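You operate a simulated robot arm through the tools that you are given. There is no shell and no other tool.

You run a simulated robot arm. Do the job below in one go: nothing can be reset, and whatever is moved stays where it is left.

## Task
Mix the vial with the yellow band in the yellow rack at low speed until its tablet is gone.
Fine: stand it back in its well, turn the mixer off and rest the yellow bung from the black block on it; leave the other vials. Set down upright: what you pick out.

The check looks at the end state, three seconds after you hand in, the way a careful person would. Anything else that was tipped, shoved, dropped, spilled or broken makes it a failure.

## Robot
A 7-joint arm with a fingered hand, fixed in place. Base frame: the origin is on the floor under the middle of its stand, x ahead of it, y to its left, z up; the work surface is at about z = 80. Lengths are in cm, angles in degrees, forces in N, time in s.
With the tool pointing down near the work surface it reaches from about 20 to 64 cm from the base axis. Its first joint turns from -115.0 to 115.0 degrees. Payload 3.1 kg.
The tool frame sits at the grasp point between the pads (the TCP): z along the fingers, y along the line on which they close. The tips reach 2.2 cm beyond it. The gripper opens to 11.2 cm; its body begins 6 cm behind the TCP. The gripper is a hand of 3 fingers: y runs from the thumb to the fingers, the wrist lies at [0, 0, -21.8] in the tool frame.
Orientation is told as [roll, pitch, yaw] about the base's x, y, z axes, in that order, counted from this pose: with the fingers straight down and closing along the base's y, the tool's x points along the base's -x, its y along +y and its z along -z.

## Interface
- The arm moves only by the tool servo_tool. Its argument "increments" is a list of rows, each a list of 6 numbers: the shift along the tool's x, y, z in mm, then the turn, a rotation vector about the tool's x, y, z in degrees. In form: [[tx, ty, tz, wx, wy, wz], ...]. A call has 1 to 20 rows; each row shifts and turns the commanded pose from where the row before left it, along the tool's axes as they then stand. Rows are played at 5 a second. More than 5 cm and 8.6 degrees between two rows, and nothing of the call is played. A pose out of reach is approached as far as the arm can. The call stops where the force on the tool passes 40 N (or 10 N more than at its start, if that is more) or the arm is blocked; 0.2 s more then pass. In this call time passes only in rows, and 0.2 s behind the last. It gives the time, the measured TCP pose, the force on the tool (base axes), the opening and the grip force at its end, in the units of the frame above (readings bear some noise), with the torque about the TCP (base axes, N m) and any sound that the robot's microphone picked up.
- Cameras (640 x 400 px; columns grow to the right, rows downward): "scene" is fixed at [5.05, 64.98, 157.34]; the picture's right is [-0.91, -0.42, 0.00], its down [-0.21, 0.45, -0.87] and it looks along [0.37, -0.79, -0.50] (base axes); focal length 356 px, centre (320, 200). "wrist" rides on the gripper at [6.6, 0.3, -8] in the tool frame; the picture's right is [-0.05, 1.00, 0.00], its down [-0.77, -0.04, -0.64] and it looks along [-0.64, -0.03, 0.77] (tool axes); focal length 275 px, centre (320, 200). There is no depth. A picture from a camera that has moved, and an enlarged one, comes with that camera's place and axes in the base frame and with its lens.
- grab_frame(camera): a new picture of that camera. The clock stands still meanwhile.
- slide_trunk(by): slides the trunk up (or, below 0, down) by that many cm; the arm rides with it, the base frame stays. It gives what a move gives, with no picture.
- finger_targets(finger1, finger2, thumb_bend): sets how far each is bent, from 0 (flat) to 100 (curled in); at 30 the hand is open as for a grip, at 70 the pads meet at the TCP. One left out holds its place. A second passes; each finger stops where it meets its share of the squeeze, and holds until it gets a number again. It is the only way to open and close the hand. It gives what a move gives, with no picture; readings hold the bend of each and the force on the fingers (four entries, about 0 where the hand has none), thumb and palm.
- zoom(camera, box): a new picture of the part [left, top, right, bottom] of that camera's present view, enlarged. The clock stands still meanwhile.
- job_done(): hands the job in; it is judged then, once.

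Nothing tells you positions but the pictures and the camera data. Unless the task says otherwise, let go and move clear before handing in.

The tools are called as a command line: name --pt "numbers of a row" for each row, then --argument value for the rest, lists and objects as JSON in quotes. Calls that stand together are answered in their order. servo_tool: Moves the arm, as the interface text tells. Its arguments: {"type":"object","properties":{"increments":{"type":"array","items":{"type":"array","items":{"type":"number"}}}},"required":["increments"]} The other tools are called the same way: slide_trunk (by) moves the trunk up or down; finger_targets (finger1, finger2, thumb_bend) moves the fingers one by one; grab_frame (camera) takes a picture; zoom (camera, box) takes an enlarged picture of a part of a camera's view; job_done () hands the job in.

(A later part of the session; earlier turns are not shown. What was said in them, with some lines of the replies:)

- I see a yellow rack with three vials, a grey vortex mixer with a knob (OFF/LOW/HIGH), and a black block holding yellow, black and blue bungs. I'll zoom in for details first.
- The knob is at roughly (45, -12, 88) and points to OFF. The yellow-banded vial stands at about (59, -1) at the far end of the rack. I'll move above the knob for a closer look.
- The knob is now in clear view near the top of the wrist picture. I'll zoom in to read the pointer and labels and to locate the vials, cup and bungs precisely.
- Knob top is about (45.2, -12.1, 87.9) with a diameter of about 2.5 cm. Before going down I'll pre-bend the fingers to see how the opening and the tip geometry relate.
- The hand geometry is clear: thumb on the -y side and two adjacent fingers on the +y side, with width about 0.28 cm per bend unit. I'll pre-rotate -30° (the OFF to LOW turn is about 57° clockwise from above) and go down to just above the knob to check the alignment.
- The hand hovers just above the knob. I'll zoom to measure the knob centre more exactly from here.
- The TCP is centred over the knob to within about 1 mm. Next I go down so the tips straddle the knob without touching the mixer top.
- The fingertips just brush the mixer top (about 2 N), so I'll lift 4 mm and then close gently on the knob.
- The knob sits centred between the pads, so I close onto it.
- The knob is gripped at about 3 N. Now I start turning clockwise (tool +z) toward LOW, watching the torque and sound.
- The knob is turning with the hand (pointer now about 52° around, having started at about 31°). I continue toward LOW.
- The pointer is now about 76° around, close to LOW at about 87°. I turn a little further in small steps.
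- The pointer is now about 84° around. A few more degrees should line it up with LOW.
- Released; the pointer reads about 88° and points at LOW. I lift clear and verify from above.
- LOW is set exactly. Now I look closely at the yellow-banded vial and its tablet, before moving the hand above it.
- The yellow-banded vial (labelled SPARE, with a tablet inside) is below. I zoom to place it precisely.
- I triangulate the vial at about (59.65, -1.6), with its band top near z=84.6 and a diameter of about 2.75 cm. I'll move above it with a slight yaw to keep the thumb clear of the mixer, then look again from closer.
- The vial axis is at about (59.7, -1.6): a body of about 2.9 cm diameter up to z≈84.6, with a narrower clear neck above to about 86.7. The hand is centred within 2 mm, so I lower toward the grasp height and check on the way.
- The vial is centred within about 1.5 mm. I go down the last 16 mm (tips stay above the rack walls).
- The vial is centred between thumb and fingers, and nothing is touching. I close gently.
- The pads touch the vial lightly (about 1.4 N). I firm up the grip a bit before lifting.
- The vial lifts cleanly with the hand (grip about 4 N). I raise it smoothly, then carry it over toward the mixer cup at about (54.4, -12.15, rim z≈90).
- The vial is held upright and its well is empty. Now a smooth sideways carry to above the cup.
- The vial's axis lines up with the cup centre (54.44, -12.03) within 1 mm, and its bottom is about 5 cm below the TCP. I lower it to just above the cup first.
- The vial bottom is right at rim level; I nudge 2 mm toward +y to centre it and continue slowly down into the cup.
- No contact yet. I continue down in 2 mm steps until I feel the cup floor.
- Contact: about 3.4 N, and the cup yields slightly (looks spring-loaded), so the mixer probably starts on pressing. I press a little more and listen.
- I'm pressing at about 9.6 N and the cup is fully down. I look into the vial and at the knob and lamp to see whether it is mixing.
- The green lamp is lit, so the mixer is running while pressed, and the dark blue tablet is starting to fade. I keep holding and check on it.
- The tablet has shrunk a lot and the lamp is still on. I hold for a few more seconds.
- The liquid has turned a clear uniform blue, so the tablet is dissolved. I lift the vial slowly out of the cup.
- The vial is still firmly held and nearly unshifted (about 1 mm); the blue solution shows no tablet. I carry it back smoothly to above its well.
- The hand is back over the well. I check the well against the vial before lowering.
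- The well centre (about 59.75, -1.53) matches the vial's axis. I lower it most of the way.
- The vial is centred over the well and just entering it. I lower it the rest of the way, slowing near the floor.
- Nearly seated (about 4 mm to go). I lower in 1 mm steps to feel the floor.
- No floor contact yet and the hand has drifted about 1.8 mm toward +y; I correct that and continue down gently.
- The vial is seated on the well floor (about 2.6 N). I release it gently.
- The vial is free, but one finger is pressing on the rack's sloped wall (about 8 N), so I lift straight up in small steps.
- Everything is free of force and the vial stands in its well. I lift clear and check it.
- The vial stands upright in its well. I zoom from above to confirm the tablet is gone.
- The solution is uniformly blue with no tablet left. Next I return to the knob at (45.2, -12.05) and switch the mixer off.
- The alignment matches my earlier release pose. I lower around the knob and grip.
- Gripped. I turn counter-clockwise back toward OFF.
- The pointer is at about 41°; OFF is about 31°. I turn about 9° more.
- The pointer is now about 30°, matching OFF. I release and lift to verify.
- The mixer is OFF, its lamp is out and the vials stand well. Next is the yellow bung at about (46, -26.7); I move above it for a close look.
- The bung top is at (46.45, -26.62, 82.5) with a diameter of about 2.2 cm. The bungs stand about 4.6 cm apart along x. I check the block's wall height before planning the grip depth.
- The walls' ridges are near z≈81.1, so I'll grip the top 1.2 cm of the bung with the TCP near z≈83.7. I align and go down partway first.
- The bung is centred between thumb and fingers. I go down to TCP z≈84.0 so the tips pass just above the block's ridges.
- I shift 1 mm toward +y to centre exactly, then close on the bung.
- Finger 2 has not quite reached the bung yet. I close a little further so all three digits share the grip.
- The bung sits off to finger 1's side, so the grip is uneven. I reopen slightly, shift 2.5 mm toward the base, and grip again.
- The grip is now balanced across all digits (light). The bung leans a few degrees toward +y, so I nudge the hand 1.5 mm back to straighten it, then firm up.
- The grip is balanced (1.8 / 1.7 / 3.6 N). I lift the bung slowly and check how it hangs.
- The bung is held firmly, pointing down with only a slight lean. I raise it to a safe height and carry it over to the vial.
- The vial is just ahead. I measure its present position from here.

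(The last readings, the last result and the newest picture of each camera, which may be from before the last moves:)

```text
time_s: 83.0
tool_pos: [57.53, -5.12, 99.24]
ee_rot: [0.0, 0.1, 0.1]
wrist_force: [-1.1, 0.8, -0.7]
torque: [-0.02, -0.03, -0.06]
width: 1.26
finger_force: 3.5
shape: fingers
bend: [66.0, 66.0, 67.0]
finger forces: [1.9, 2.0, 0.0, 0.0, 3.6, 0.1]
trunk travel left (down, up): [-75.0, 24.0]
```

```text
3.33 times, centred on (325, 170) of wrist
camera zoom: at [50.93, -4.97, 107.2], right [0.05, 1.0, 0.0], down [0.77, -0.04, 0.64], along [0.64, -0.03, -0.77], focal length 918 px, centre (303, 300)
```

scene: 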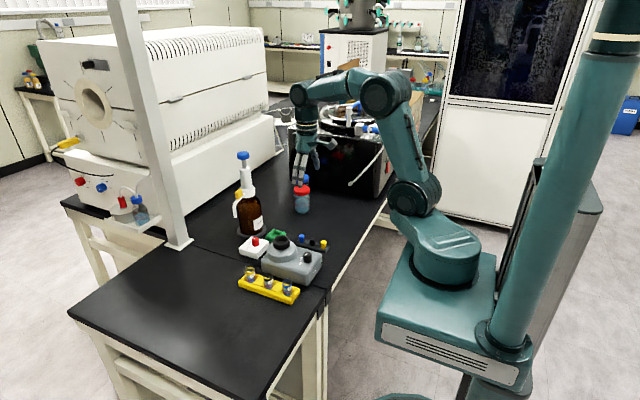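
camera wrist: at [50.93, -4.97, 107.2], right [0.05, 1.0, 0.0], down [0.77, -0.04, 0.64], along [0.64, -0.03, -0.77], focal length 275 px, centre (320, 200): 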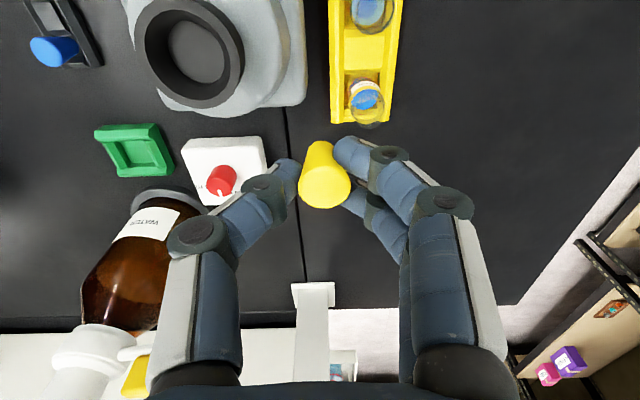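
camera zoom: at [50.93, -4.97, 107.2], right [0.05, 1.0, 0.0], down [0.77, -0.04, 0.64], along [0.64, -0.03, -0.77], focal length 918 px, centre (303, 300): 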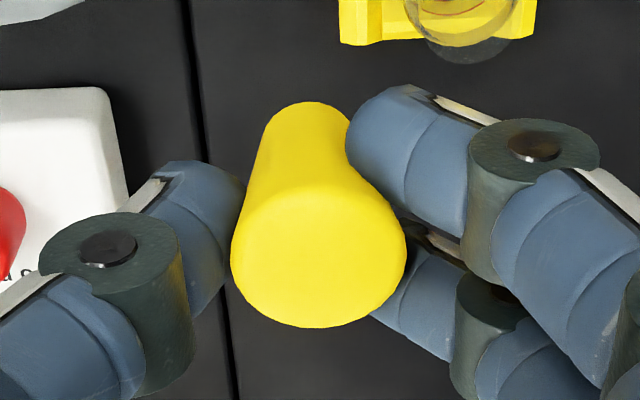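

The vial axis is at (59.76, -1.5) with the neck top at z≈86.2–86.6. I position the bung over it with about 1.5 cm clearance and look again.

servo_tool --pt "-10 18 0 0 0 0" --pt "-10 19 5 0 0 0" --pt "0 0 20 0 0 0" --pt "0 0 20 0 0 0" --pt "0 0 15 0 0 0" --pt "0 0 8 0 0 0" --pt "0 0 0 0 0 0"

grab_frame --camera "wrist"

zoom --camera "wrist" --box '[250, 80, 400, 230]'

zoom --camera "scene" --box '[240, 235, 290, 290]'

```text
time_s: 84.6
tool_pos: [59.6, -1.56, 92.36]
ee_rot: [0.0, 0.0, -0.1]
wrist_force: [-0.1, 0.3, 0.5]
torque: [0.0, 0.01, 0.02]
width: 1.25
finger_force: 3.4
shape: fingers
bend: [66.0, 66.0, 67.0]
finger forces: [2.1, 2.0, 0.0, 0.1, 3.3, 0.0]
trunk travel left (down, up): [-75.0, 24.0]
```

```text
taken
camera wrist: at [52.87, -1.38, 100.39], right [0.05, 1.0, 0.0], down [0.77, -0.04, 0.64], along [0.64, -0.03, -0.77], focal length 275 px, centre (320, 200)
```

wrist: 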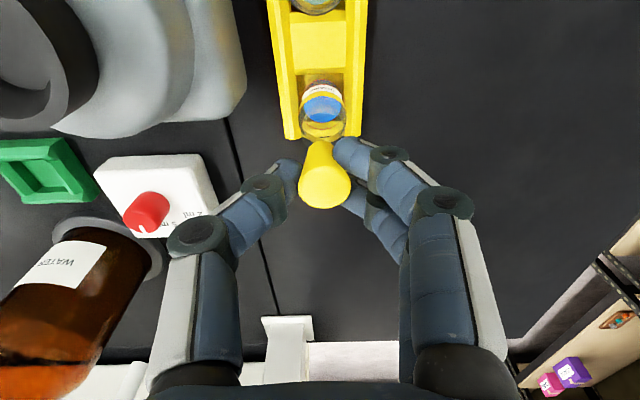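

```text
2.67 times, centred on (325, 155) of wrist
camera zoom: at [52.87, -1.38, 100.39], right [0.05, 1.0, 0.0], down [0.77, -0.04, 0.64], along [0.64, -0.03, -0.77], focal length 734 px, centre (307, 320)
```

zoom: 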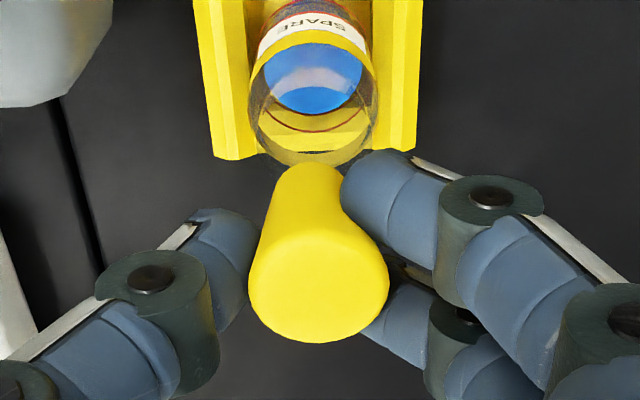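

```text
7.27 times, centred on (265, 262) of scene
camera zoom: at [5.05, 64.98, 157.34], right [-0.91, -0.42, 0.0], down [-0.21, 0.45, -0.87], along [0.37, -0.79, -0.5], focal length 2587 px, centre (720, -254)
```

zoom: 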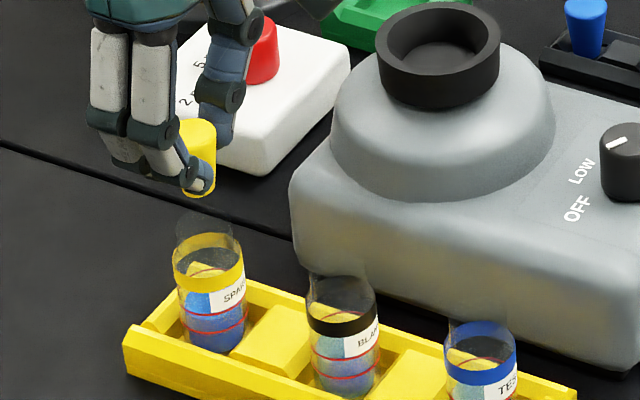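

The bung hovers about 2 cm above the neck. I zoom the scene view to compare the bung's bottom with the neck laterally.

zoom --camera "scene" --box '[254, 246, 284, 276]'

zoom --camera "wrist" --box '[290, 80, 360, 150]'

```text
13.33 times, centred on (269, 261) of scene
camera zoom: at [5.05, 64.98, 157.34], right [-0.91, -0.42, 0.0], down [-0.21, 0.45, -0.87], along [0.37, -0.79, -0.5], focal length 4743 px, centre (1000, -613)
```

zoom: 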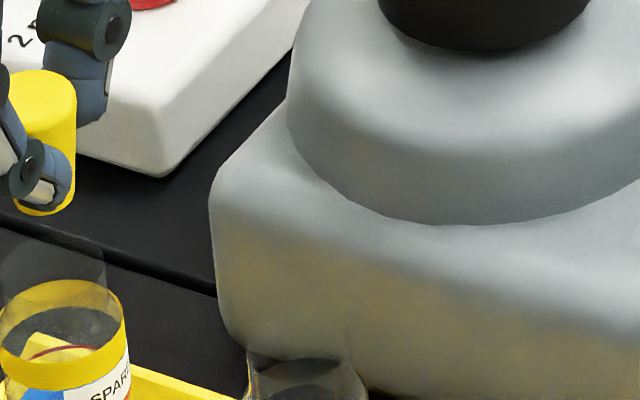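

```text
5.71 times, centred on (325, 115) of wrist
camera zoom: at [52.87, -1.38, 100.39], right [0.05, 1.0, 0.0], down [0.77, -0.04, 0.64], along [0.64, -0.03, -0.77], focal length 1573 px, centre (291, 686)
```

zoom: 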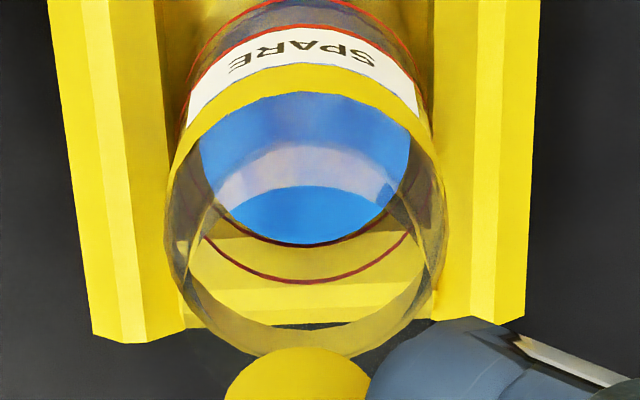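

The bung's bottom is about 1–1.5 mm off in x and 0.9 mm in y relative to the vial axis. I correct this and lower to just above the neck.

servo_tool --pt "1.5 0.9 5 0 0 0" --pt "0 0 5 0 0 0" --pt "0 0 4 0 0 0" --pt "0 0 0 0 0 0"

zoom --camera "wrist" --box '[270, 80, 390, 200]'

zoom --camera "scene" --box '[244, 250, 284, 290]'

```text
time_s: 85.6
tool_pos: [59.46, -1.36, 91.0]
ee_rot: [0.1, 0.0, -0.1]
wrist_force: [0.1, 0.1, 0.2]
torque: [-0.02, -0.03, -0.03]
width: 1.26
finger_force: 3.6
shape: fingers
bend: [66.0, 66.0, 67.0]
finger forces: [2.0, 1.9, 0.0, 0.0, 3.4, 0.0]
trunk travel left (down, up): [-75.0, 24.0]
```

```text
3.33 times, centred on (330, 140) of wrist
camera zoom: at [52.69, -1.18, 99.02], right [0.05, 1.0, 0.0], down [0.77, -0.04, 0.64], along [0.64, -0.03, -0.77], focal length 918 px, centre (287, 400)
```

zoom: 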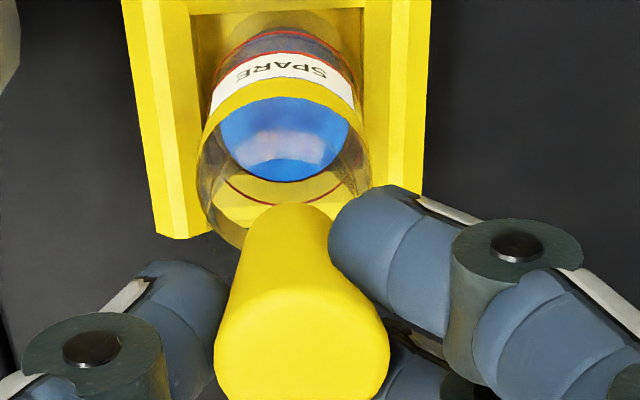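

```text
10.00 times, centred on (264, 270) of scene
camera zoom: at [5.05, 64.98, 157.34], right [-0.91, -0.42, 0.0], down [-0.21, 0.45, -0.87], along [0.37, -0.79, -0.5], focal length 3558 px, centre (880, -500)
```

zoom: 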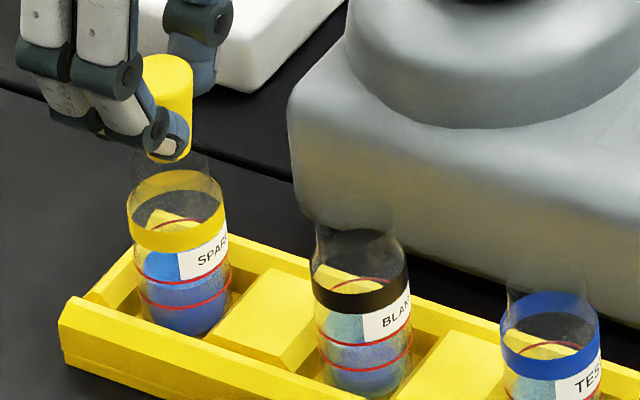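

Now the bung is about 1 mm too far in +y; I correct it and descend in small steps, watching the force.

servo_tool --pt "0 -1.0 1 0 0 0" --pt "0 0 2 0 0 0" --pt "0 0 2 0 0 0" --pt "0 0 0 0 0 0"

zoom --camera "wrist" --box '[270, 80, 390, 200]'

zoom --camera "scene" --box '[244, 250, 284, 290]'

```text
time_s: 86.6
tool_pos: [59.33, -1.44, 90.52]
ee_rot: [0.0, 0.0, 0.1]
wrist_force: [0.0, 0.1, 0.1]
torque: [0.01, 0.0, 0.01]
width: 1.26
finger_force: 3.9
shape: fingers
bend: [66.0, 66.0, 67.0]
finger forces: [2.0, 2.0, 0.0, 0.1, 3.3, 0.1]
trunk travel left (down, up): [-75.0, 24.0]
```

```text
3.33 times, centred on (330, 140) of wrist
camera zoom: at [52.68, -1.23, 98.52], right [0.05, 1.0, 0.0], down [0.77, -0.04, 0.64], along [0.64, -0.03, -0.77], focal length 918 px, centre (287, 400)
```

zoom: 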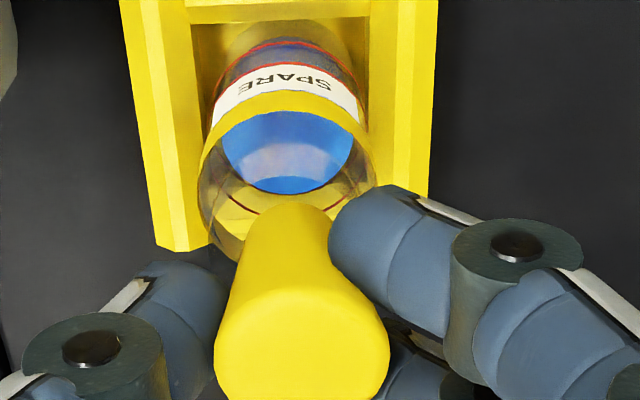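

```text
10.00 times, centred on (264, 270) of scene
camera zoom: at [5.05, 64.98, 157.34], right [-0.91, -0.42, 0.0], down [-0.21, 0.45, -0.87], along [0.37, -0.79, -0.5], focal length 3558 px, centre (880, -500)
```

zoom: 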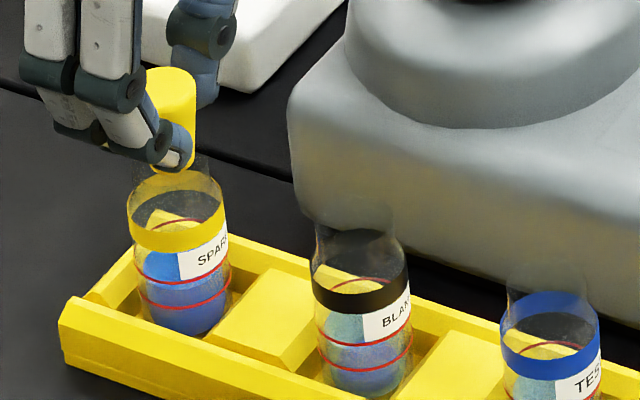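

The bung is well aligned at neck level, and there is no contact yet. I keep lowering in 1–2 mm steps.

servo_tool --pt "0 -0.5 1.5 0 0 0" --pt "0 0 1.5 0 0 0" --pt "0 0 0 0 0 0"

zoom --camera "wrist" --box '[270, 80, 390, 200]'

zoom --camera "scene" --box '[244, 250, 284, 290]'

```text
time_s: 87.4
tool_pos: [59.43, -1.54, 90.26]
ee_rot: [0.0, 0.0, 0.0]
wrist_force: [0.3, -0.7, -1.3]
torque: [0.02, 0.0, 0.04]
width: 1.23
finger_force: 3.4
shape: fingers
bend: [66.0, 66.0, 67.0]
finger forces: [1.9, 2.0, 0.0, 0.1, 3.4, 0.1]
trunk travel left (down, up): [-75.0, 24.0]
```

```text
3.33 times, centred on (330, 140) of wrist
camera zoom: at [52.7, -1.28, 98.19], right [0.05, 1.0, 0.0], down [0.77, -0.04, 0.64], along [0.63, -0.03, -0.77], focal length 918 px, centre (287, 400)
```

zoom: 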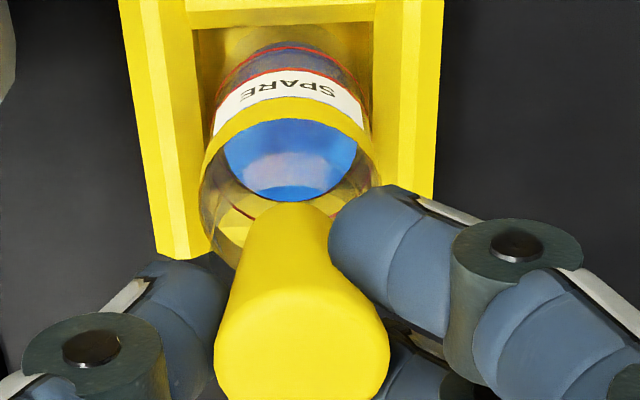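

```text
10.00 times, centred on (264, 270) of scene
camera zoom: at [5.05, 64.98, 157.34], right [-0.91, -0.42, 0.0], down [-0.21, 0.45, -0.87], along [0.37, -0.79, -0.5], focal length 3558 px, centre (880, -500)
```

zoom: 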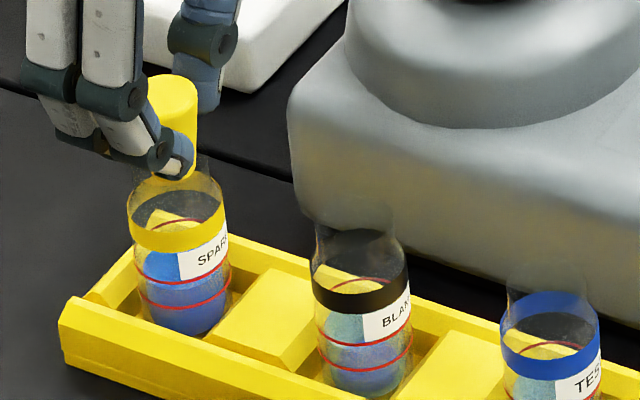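

servo_tool --pt "0 0 1.5 0 0 0" --pt "0 0 1.5 0 0 0" --pt "0 0 1.5 0 0 0" --pt "0 0 0 0 0 0"

zoom --camera "wrist" --box '[270, 80, 390, 200]'

zoom --camera "scene" --box '[244, 250, 284, 290]'

```text
time_s: 88.4
tool_pos: [59.42, -1.52, 89.82]
ee_rot: [0.1, 0.0, 0.1]
wrist_force: [-0.3, 0.2, 2.4]
torque: [0.0, 0.01, 0.02]
width: 1.25
finger_force: 3.9
shape: fingers
bend: [67.0, 67.0, 67.0]
finger forces: [2.2, 1.9, 0.0, 0.1, 3.8, 0.0]
trunk travel left (down, up): [-75.0, 24.0]
```

```text
3.33 times, centred on (330, 140) of wrist
camera zoom: at [52.76, -1.3, 97.79], right [0.05, 1.0, 0.0], down [0.77, -0.04, 0.64], along [0.64, -0.03, -0.77], focal length 918 px, centre (287, 400)
```

zoom: 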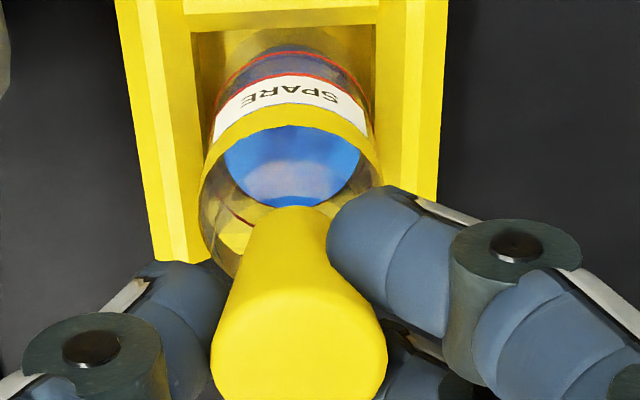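

```text
10.00 times, centred on (264, 270) of scene
camera zoom: at [5.05, 64.98, 157.34], right [-0.91, -0.42, 0.0], down [-0.21, 0.45, -0.87], along [0.37, -0.79, -0.5], focal length 3558 px, centre (880, -500)
```

zoom: 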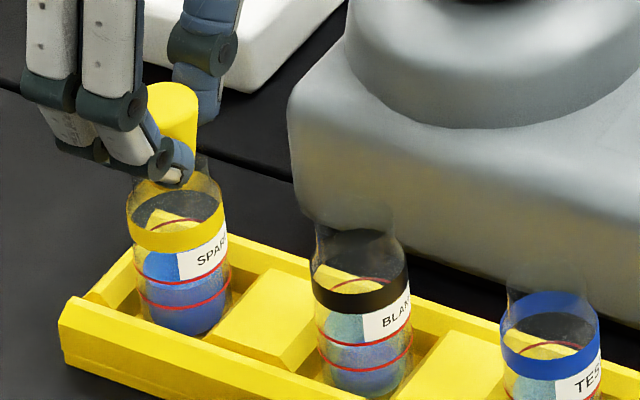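

Contact at 2.4 N: the bung has met the neck. I zoom to see how it sits before releasing.

zoom --camera "scene" --box '[253, 255, 273, 277]'

zoom --camera "wrist" --box '[285, 110, 345, 170]'

```text
16.00 times, centred on (263, 266) of scene
camera zoom: at [5.05, 64.98, 157.34], right [-0.91, -0.42, 0.0], down [-0.21, 0.45, -0.87], along [0.37, -0.79, -0.5], focal length 5692 px, centre (1232, -856)
```

zoom: 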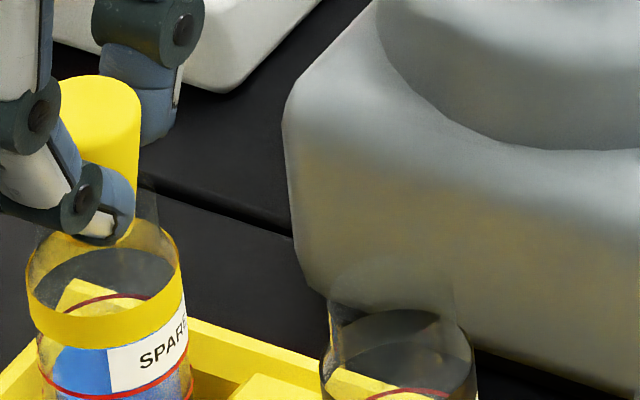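

```text
6.67 times, centred on (315, 140) of wrist
camera zoom: at [52.76, -1.3, 97.79], right [0.05, 1.0, 0.0], down [0.77, -0.04, 0.64], along [0.64, -0.03, -0.77], focal length 1835 px, centre (353, 600)
```

zoom: 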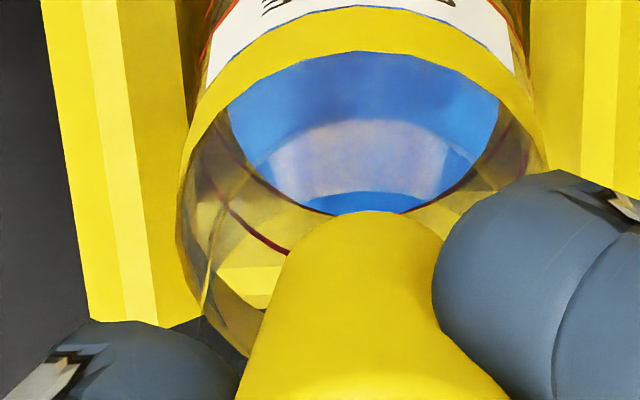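

The bung's tip is clearly inside the clear neck (about 0.7 cm deep) and centred. I press half a millimetre to seat it, then release in stages.

servo_tool --pt "0 0 0.7 0 0 0" --pt "0 0 0 0 0 0"

finger_targets --finger1 65 --finger2 65 --thumb_bend 65

zoom --camera "wrist" --box '[270, 80, 390, 200]'

zoom --camera "scene" --box '[244, 250, 284, 290]'

```text
time_s: 89.0
tool_pos: [59.44, -1.49, 89.73]
ee_rot: [0.0, 0.0, 0.0]
wrist_force: [-0.5, -0.1, 3.6]
torque: [-0.01, -0.02, -0.02]
width: 1.21
finger_force: 3.5
shape: fingers
bend: [67.0, 67.0, 67.0]
finger forces: [2.1, 2.0, 0.0, 0.1, 4.0, 0.1]
trunk travel left (down, up): [-75.0, 24.0]
```

```text
time_s: 90.0
tool_pos: [59.45, -1.53, 89.77]
ee_rot: [0.1, 0.0, 0.0]
wrist_force: [0.1, 0.0, -0.1]
torque: [0.02, 0.0, 0.01]
width: 1.46
finger_force: 0.9
shape: fingers
bend: [65.0, 65.0, 65.0]
finger forces: [0.3, 0.3, 0.1, 0.0, 0.4, 0.0]
trunk travel left (down, up): [-75.0, 24.0]
```

```text
3.33 times, centred on (330, 140) of wrist
camera zoom: at [52.77, -1.27, 97.73], right [0.05, 1.0, 0.0], down [0.77, -0.04, 0.64], along [0.64, -0.03, -0.77], focal length 918 px, centre (287, 400)
```

zoom: 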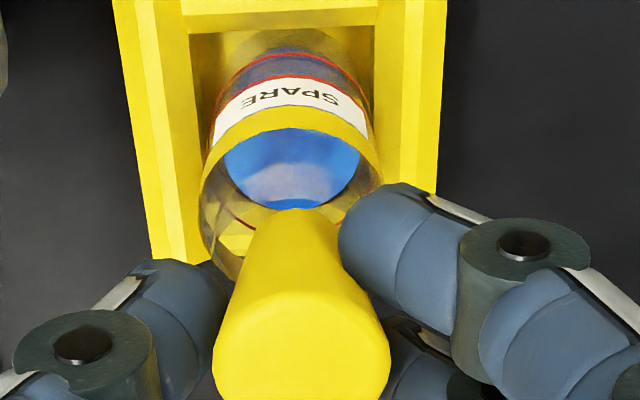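

```text
10.00 times, centred on (264, 270) of scene
camera zoom: at [5.05, 64.98, 157.34], right [-0.91, -0.42, 0.0], down [-0.21, 0.45, -0.87], along [0.37, -0.79, -0.5], focal length 3558 px, centre (880, -500)
```

zoom: 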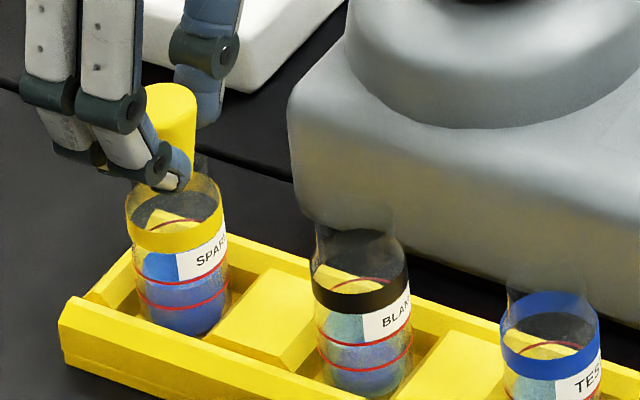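

The bung holds its place with the fingers nearly slack. I open the rest of the way.

finger_targets --finger1 62 --finger2 62 --thumb_bend 62

zoom --camera "wrist" --box '[270, 80, 390, 200]'

zoom --camera "scene" --box '[244, 250, 284, 290]'

```text
time_s: 91.0
tool_pos: [59.38, -1.45, 89.7]
ee_rot: [-0.1, -0.1, 0.1]
wrist_force: [-0.6, -0.2, 0.2]
torque: [-0.03, 0.02, -0.03]
width: 2.1
finger_force: 0.1
shape: fingers
bend: [62.0, 62.0, 62.0]
finger forces: [0.0, 0.1, 0.0, 0.1, 0.1, 0.0]
trunk travel left (down, up): [-75.0, 24.0]
```

```text
3.33 times, centred on (330, 140) of wrist
camera zoom: at [52.77, -1.27, 97.73], right [0.05, 1.0, 0.0], down [0.77, -0.04, 0.64], along [0.64, -0.03, -0.77], focal length 918 px, centre (287, 400)
```

zoom: 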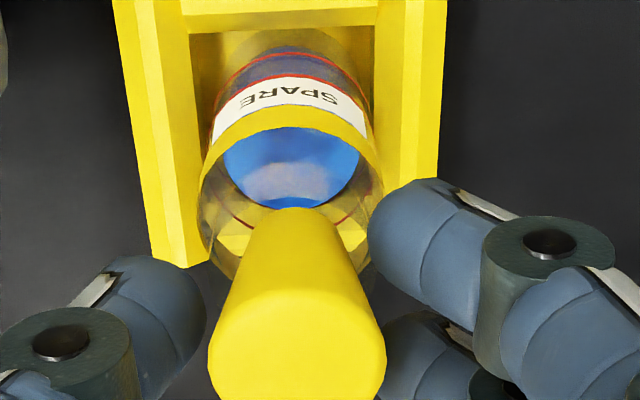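

```text
10.00 times, centred on (264, 270) of scene
camera zoom: at [5.05, 64.98, 157.34], right [-0.91, -0.42, 0.0], down [-0.21, 0.45, -0.87], along [0.37, -0.79, -0.5], focal length 3558 px, centre (880, -500)
```

zoom: 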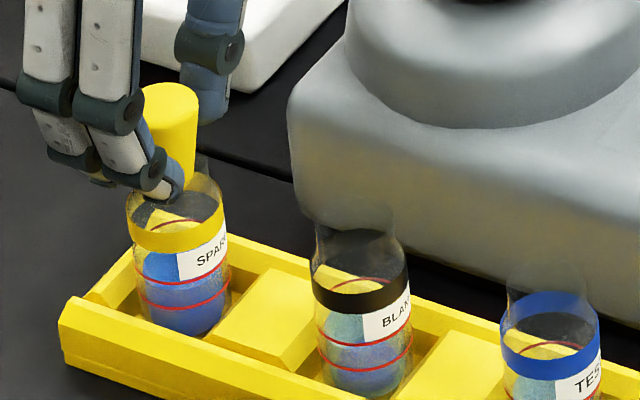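

The bung stands by itself in the neck with all finger forces at zero. I open wider and rise straight up.

finger_targets --finger1 55 --finger2 55 --thumb_bend 55

servo_tool --pt "0 0 -4 0 0 0" --pt "0 0 -8 0 0 0" --pt "0 0 -15 0 0 0" --pt "0 0 -25 0 0 0" --pt "0 0 -30 0 0 0" --pt "0 0 -30 0 0 0" --pt "0 0 -20 0 0 0" --pt "0 0 0 0 0 0"

grab_frame --camera "wrist"

zoom --camera "scene" --box '[244, 250, 284, 290]'

grab_frame --camera "scene"

```text
time_s: 92.0
tool_pos: [59.5, -1.44, 89.75]
ee_rot: [0.0, 0.0, 0.0]
wrist_force: [0.6, 0.0, -0.2]
torque: [0.03, -0.02, -0.03]
width: 4.03
finger_force: 0.1
shape: fingers
bend: [55.0, 55.0, 55.0]
finger forces: [0.0, 0.0, 0.0, 0.0, 0.0, 0.0]
trunk travel left (down, up): [-75.0, 24.0]
```

```text
time_s: 93.8
tool_pos: [59.4, -1.5, 102.86]
ee_rot: [0.0, -0.1, 0.2]
wrist_force: [0.0, -0.1, 0.4]
torque: [0.0, 0.0, -0.04]
width: 4.04
finger_force: 0.1
shape: fingers
bend: [55.0, 55.0, 55.0]
finger forces: [0.0, 0.0, 0.0, 0.0, 0.1, 0.1]
trunk travel left (down, up): [-75.0, 24.0]
```

```text
taken
camera wrist: at [52.63, -1.3, 110.9], right [0.05, 1.0, 0.0], down [0.77, -0.04, 0.64], along [0.64, -0.03, -0.77], focal length 275 px, centre (320, 200)
```

wrist: 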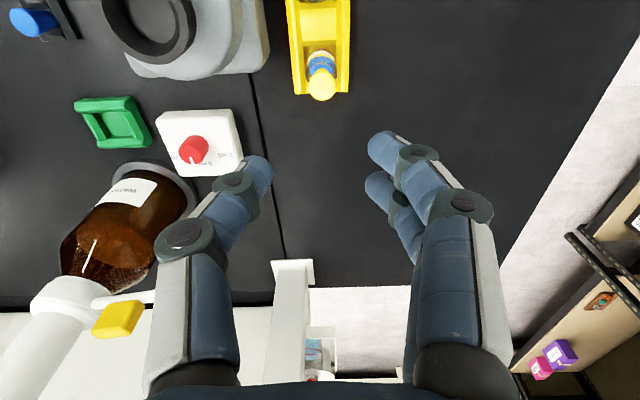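

```text
10.00 times, centred on (264, 270) of scene
camera zoom: at [5.05, 64.98, 157.34], right [-0.91, -0.42, 0.0], down [-0.21, 0.45, -0.87], along [0.37, -0.79, -0.5], focal length 3558 px, centre (880, -500)
```

zoom: 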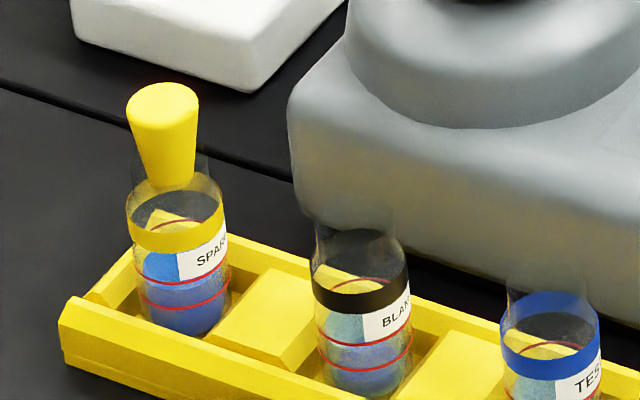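

```text
taken
```

scene: 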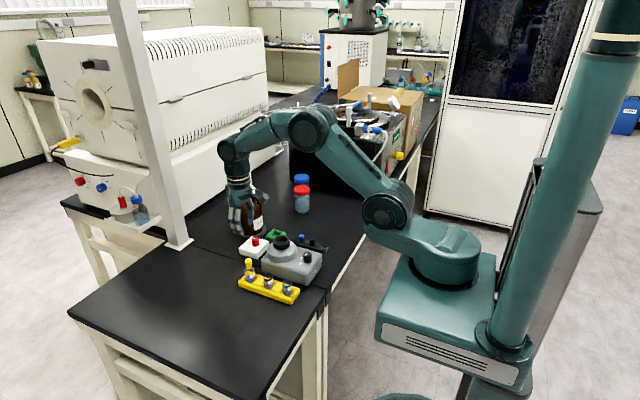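

The bung sits upright in the vial's neck. A last check of the knob, lamp, block and the other items before handing in.

zoom --camera "scene" --box '[230, 220, 340, 305]'

servo_tool --pt "20 0 -20 0 0 0" --pt "20 0 -30 0 0 0" --pt "20 0 -20 0 0 0" --pt "0 0 0 0 0 0"

zoom --camera "scene" --box '[244, 250, 284, 290]'

zoom --camera "scene" --box '[285, 240, 330, 275]'

```text
4.71 times, centred on (285, 262) of scene
camera zoom: at [5.05, 64.98, 157.34], right [-0.91, -0.42, 0.0], down [-0.21, 0.45, -0.87], along [0.37, -0.79, -0.5], focal length 1674 px, centre (485, -94)
```

zoom: 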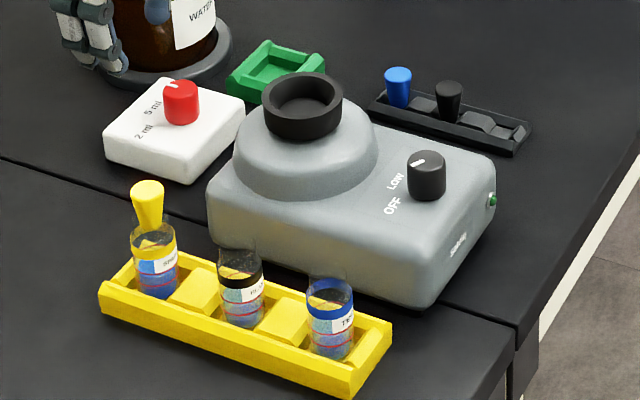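

```text
time_s: 94.8
tool_pos: [53.29, -1.52, 109.86]
ee_rot: [0.0, 0.1, 0.0]
wrist_force: [0.2, 0.7, -0.2]
torque: [0.04, 0.01, -0.04]
width: 4.07
finger_force: 0.0
shape: fingers
bend: [55.0, 55.0, 55.0]
finger forces: [0.1, 0.0, 0.0, 0.0, 0.0, 0.0]
trunk travel left (down, up): [-75.0, 24.0]
```

```text
10.00 times, centred on (264, 270) of scene
camera zoom: at [5.05, 64.98, 157.34], right [-0.91, -0.42, 0.0], down [-0.21, 0.45, -0.87], along [0.37, -0.79, -0.5], focal length 3558 px, centre (880, -500)
```

zoom: 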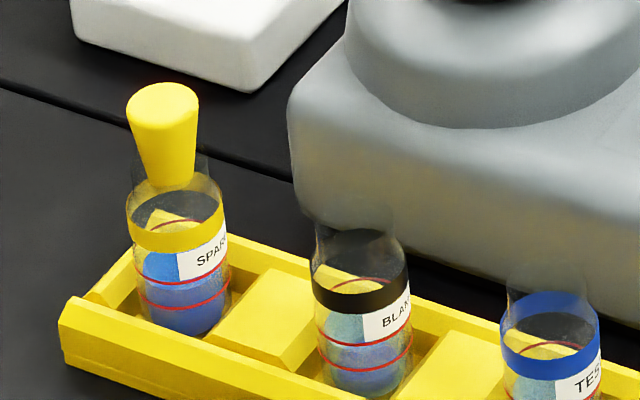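

```text
11.43 times, centred on (308, 258) of scene
camera zoom: at [5.05, 64.98, 157.34], right [-0.91, -0.42, 0.0], down [-0.21, 0.45, -0.87], along [0.37, -0.79, -0.5], focal length 4066 px, centre (463, -457)
```

zoom: 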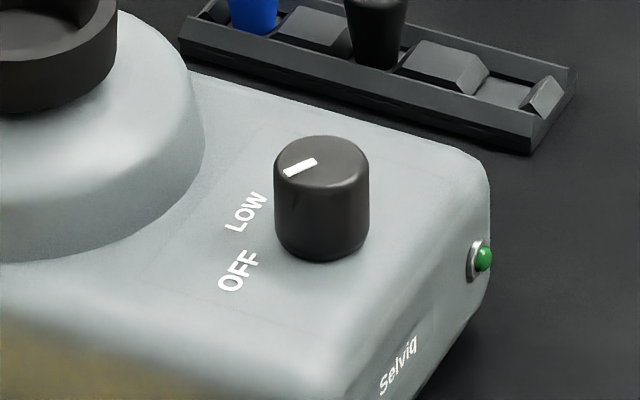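

The final check looks right:
- **Vial:** upright in its well, with the tablet dissolved and the yellow bung resting in its neck.
- **Mixer:** the knob is back on OFF and the lamp is out.
- **Everything else:** the other vials and bungs are where they were, and the hand is clear.

I'm handing in now.

job_done

```text
The job is handed in.
```

The job is handed in. At my last check everything was in place:

- **Mixing:** I held the yellow-band vial (labelled SPARE) in the cup with the mixer on LOW until its tablet had dissolved and the liquid was an even blue.
- **Vial:** it stands upright in its own well in the yellow rack.
- **Mixer:** the knob is back on OFF and its lamp is out.
- **Bung:** the yellow bung from the black block sits upright in the vial's neck.
- **Other items:** I saw nothing tipped, shoved, spilled or broken, and the other vials and bungs are where they were. One finger did press on the rack wall (about 8 N) as I released the vial.

The hand is empty and clear of the bench items.
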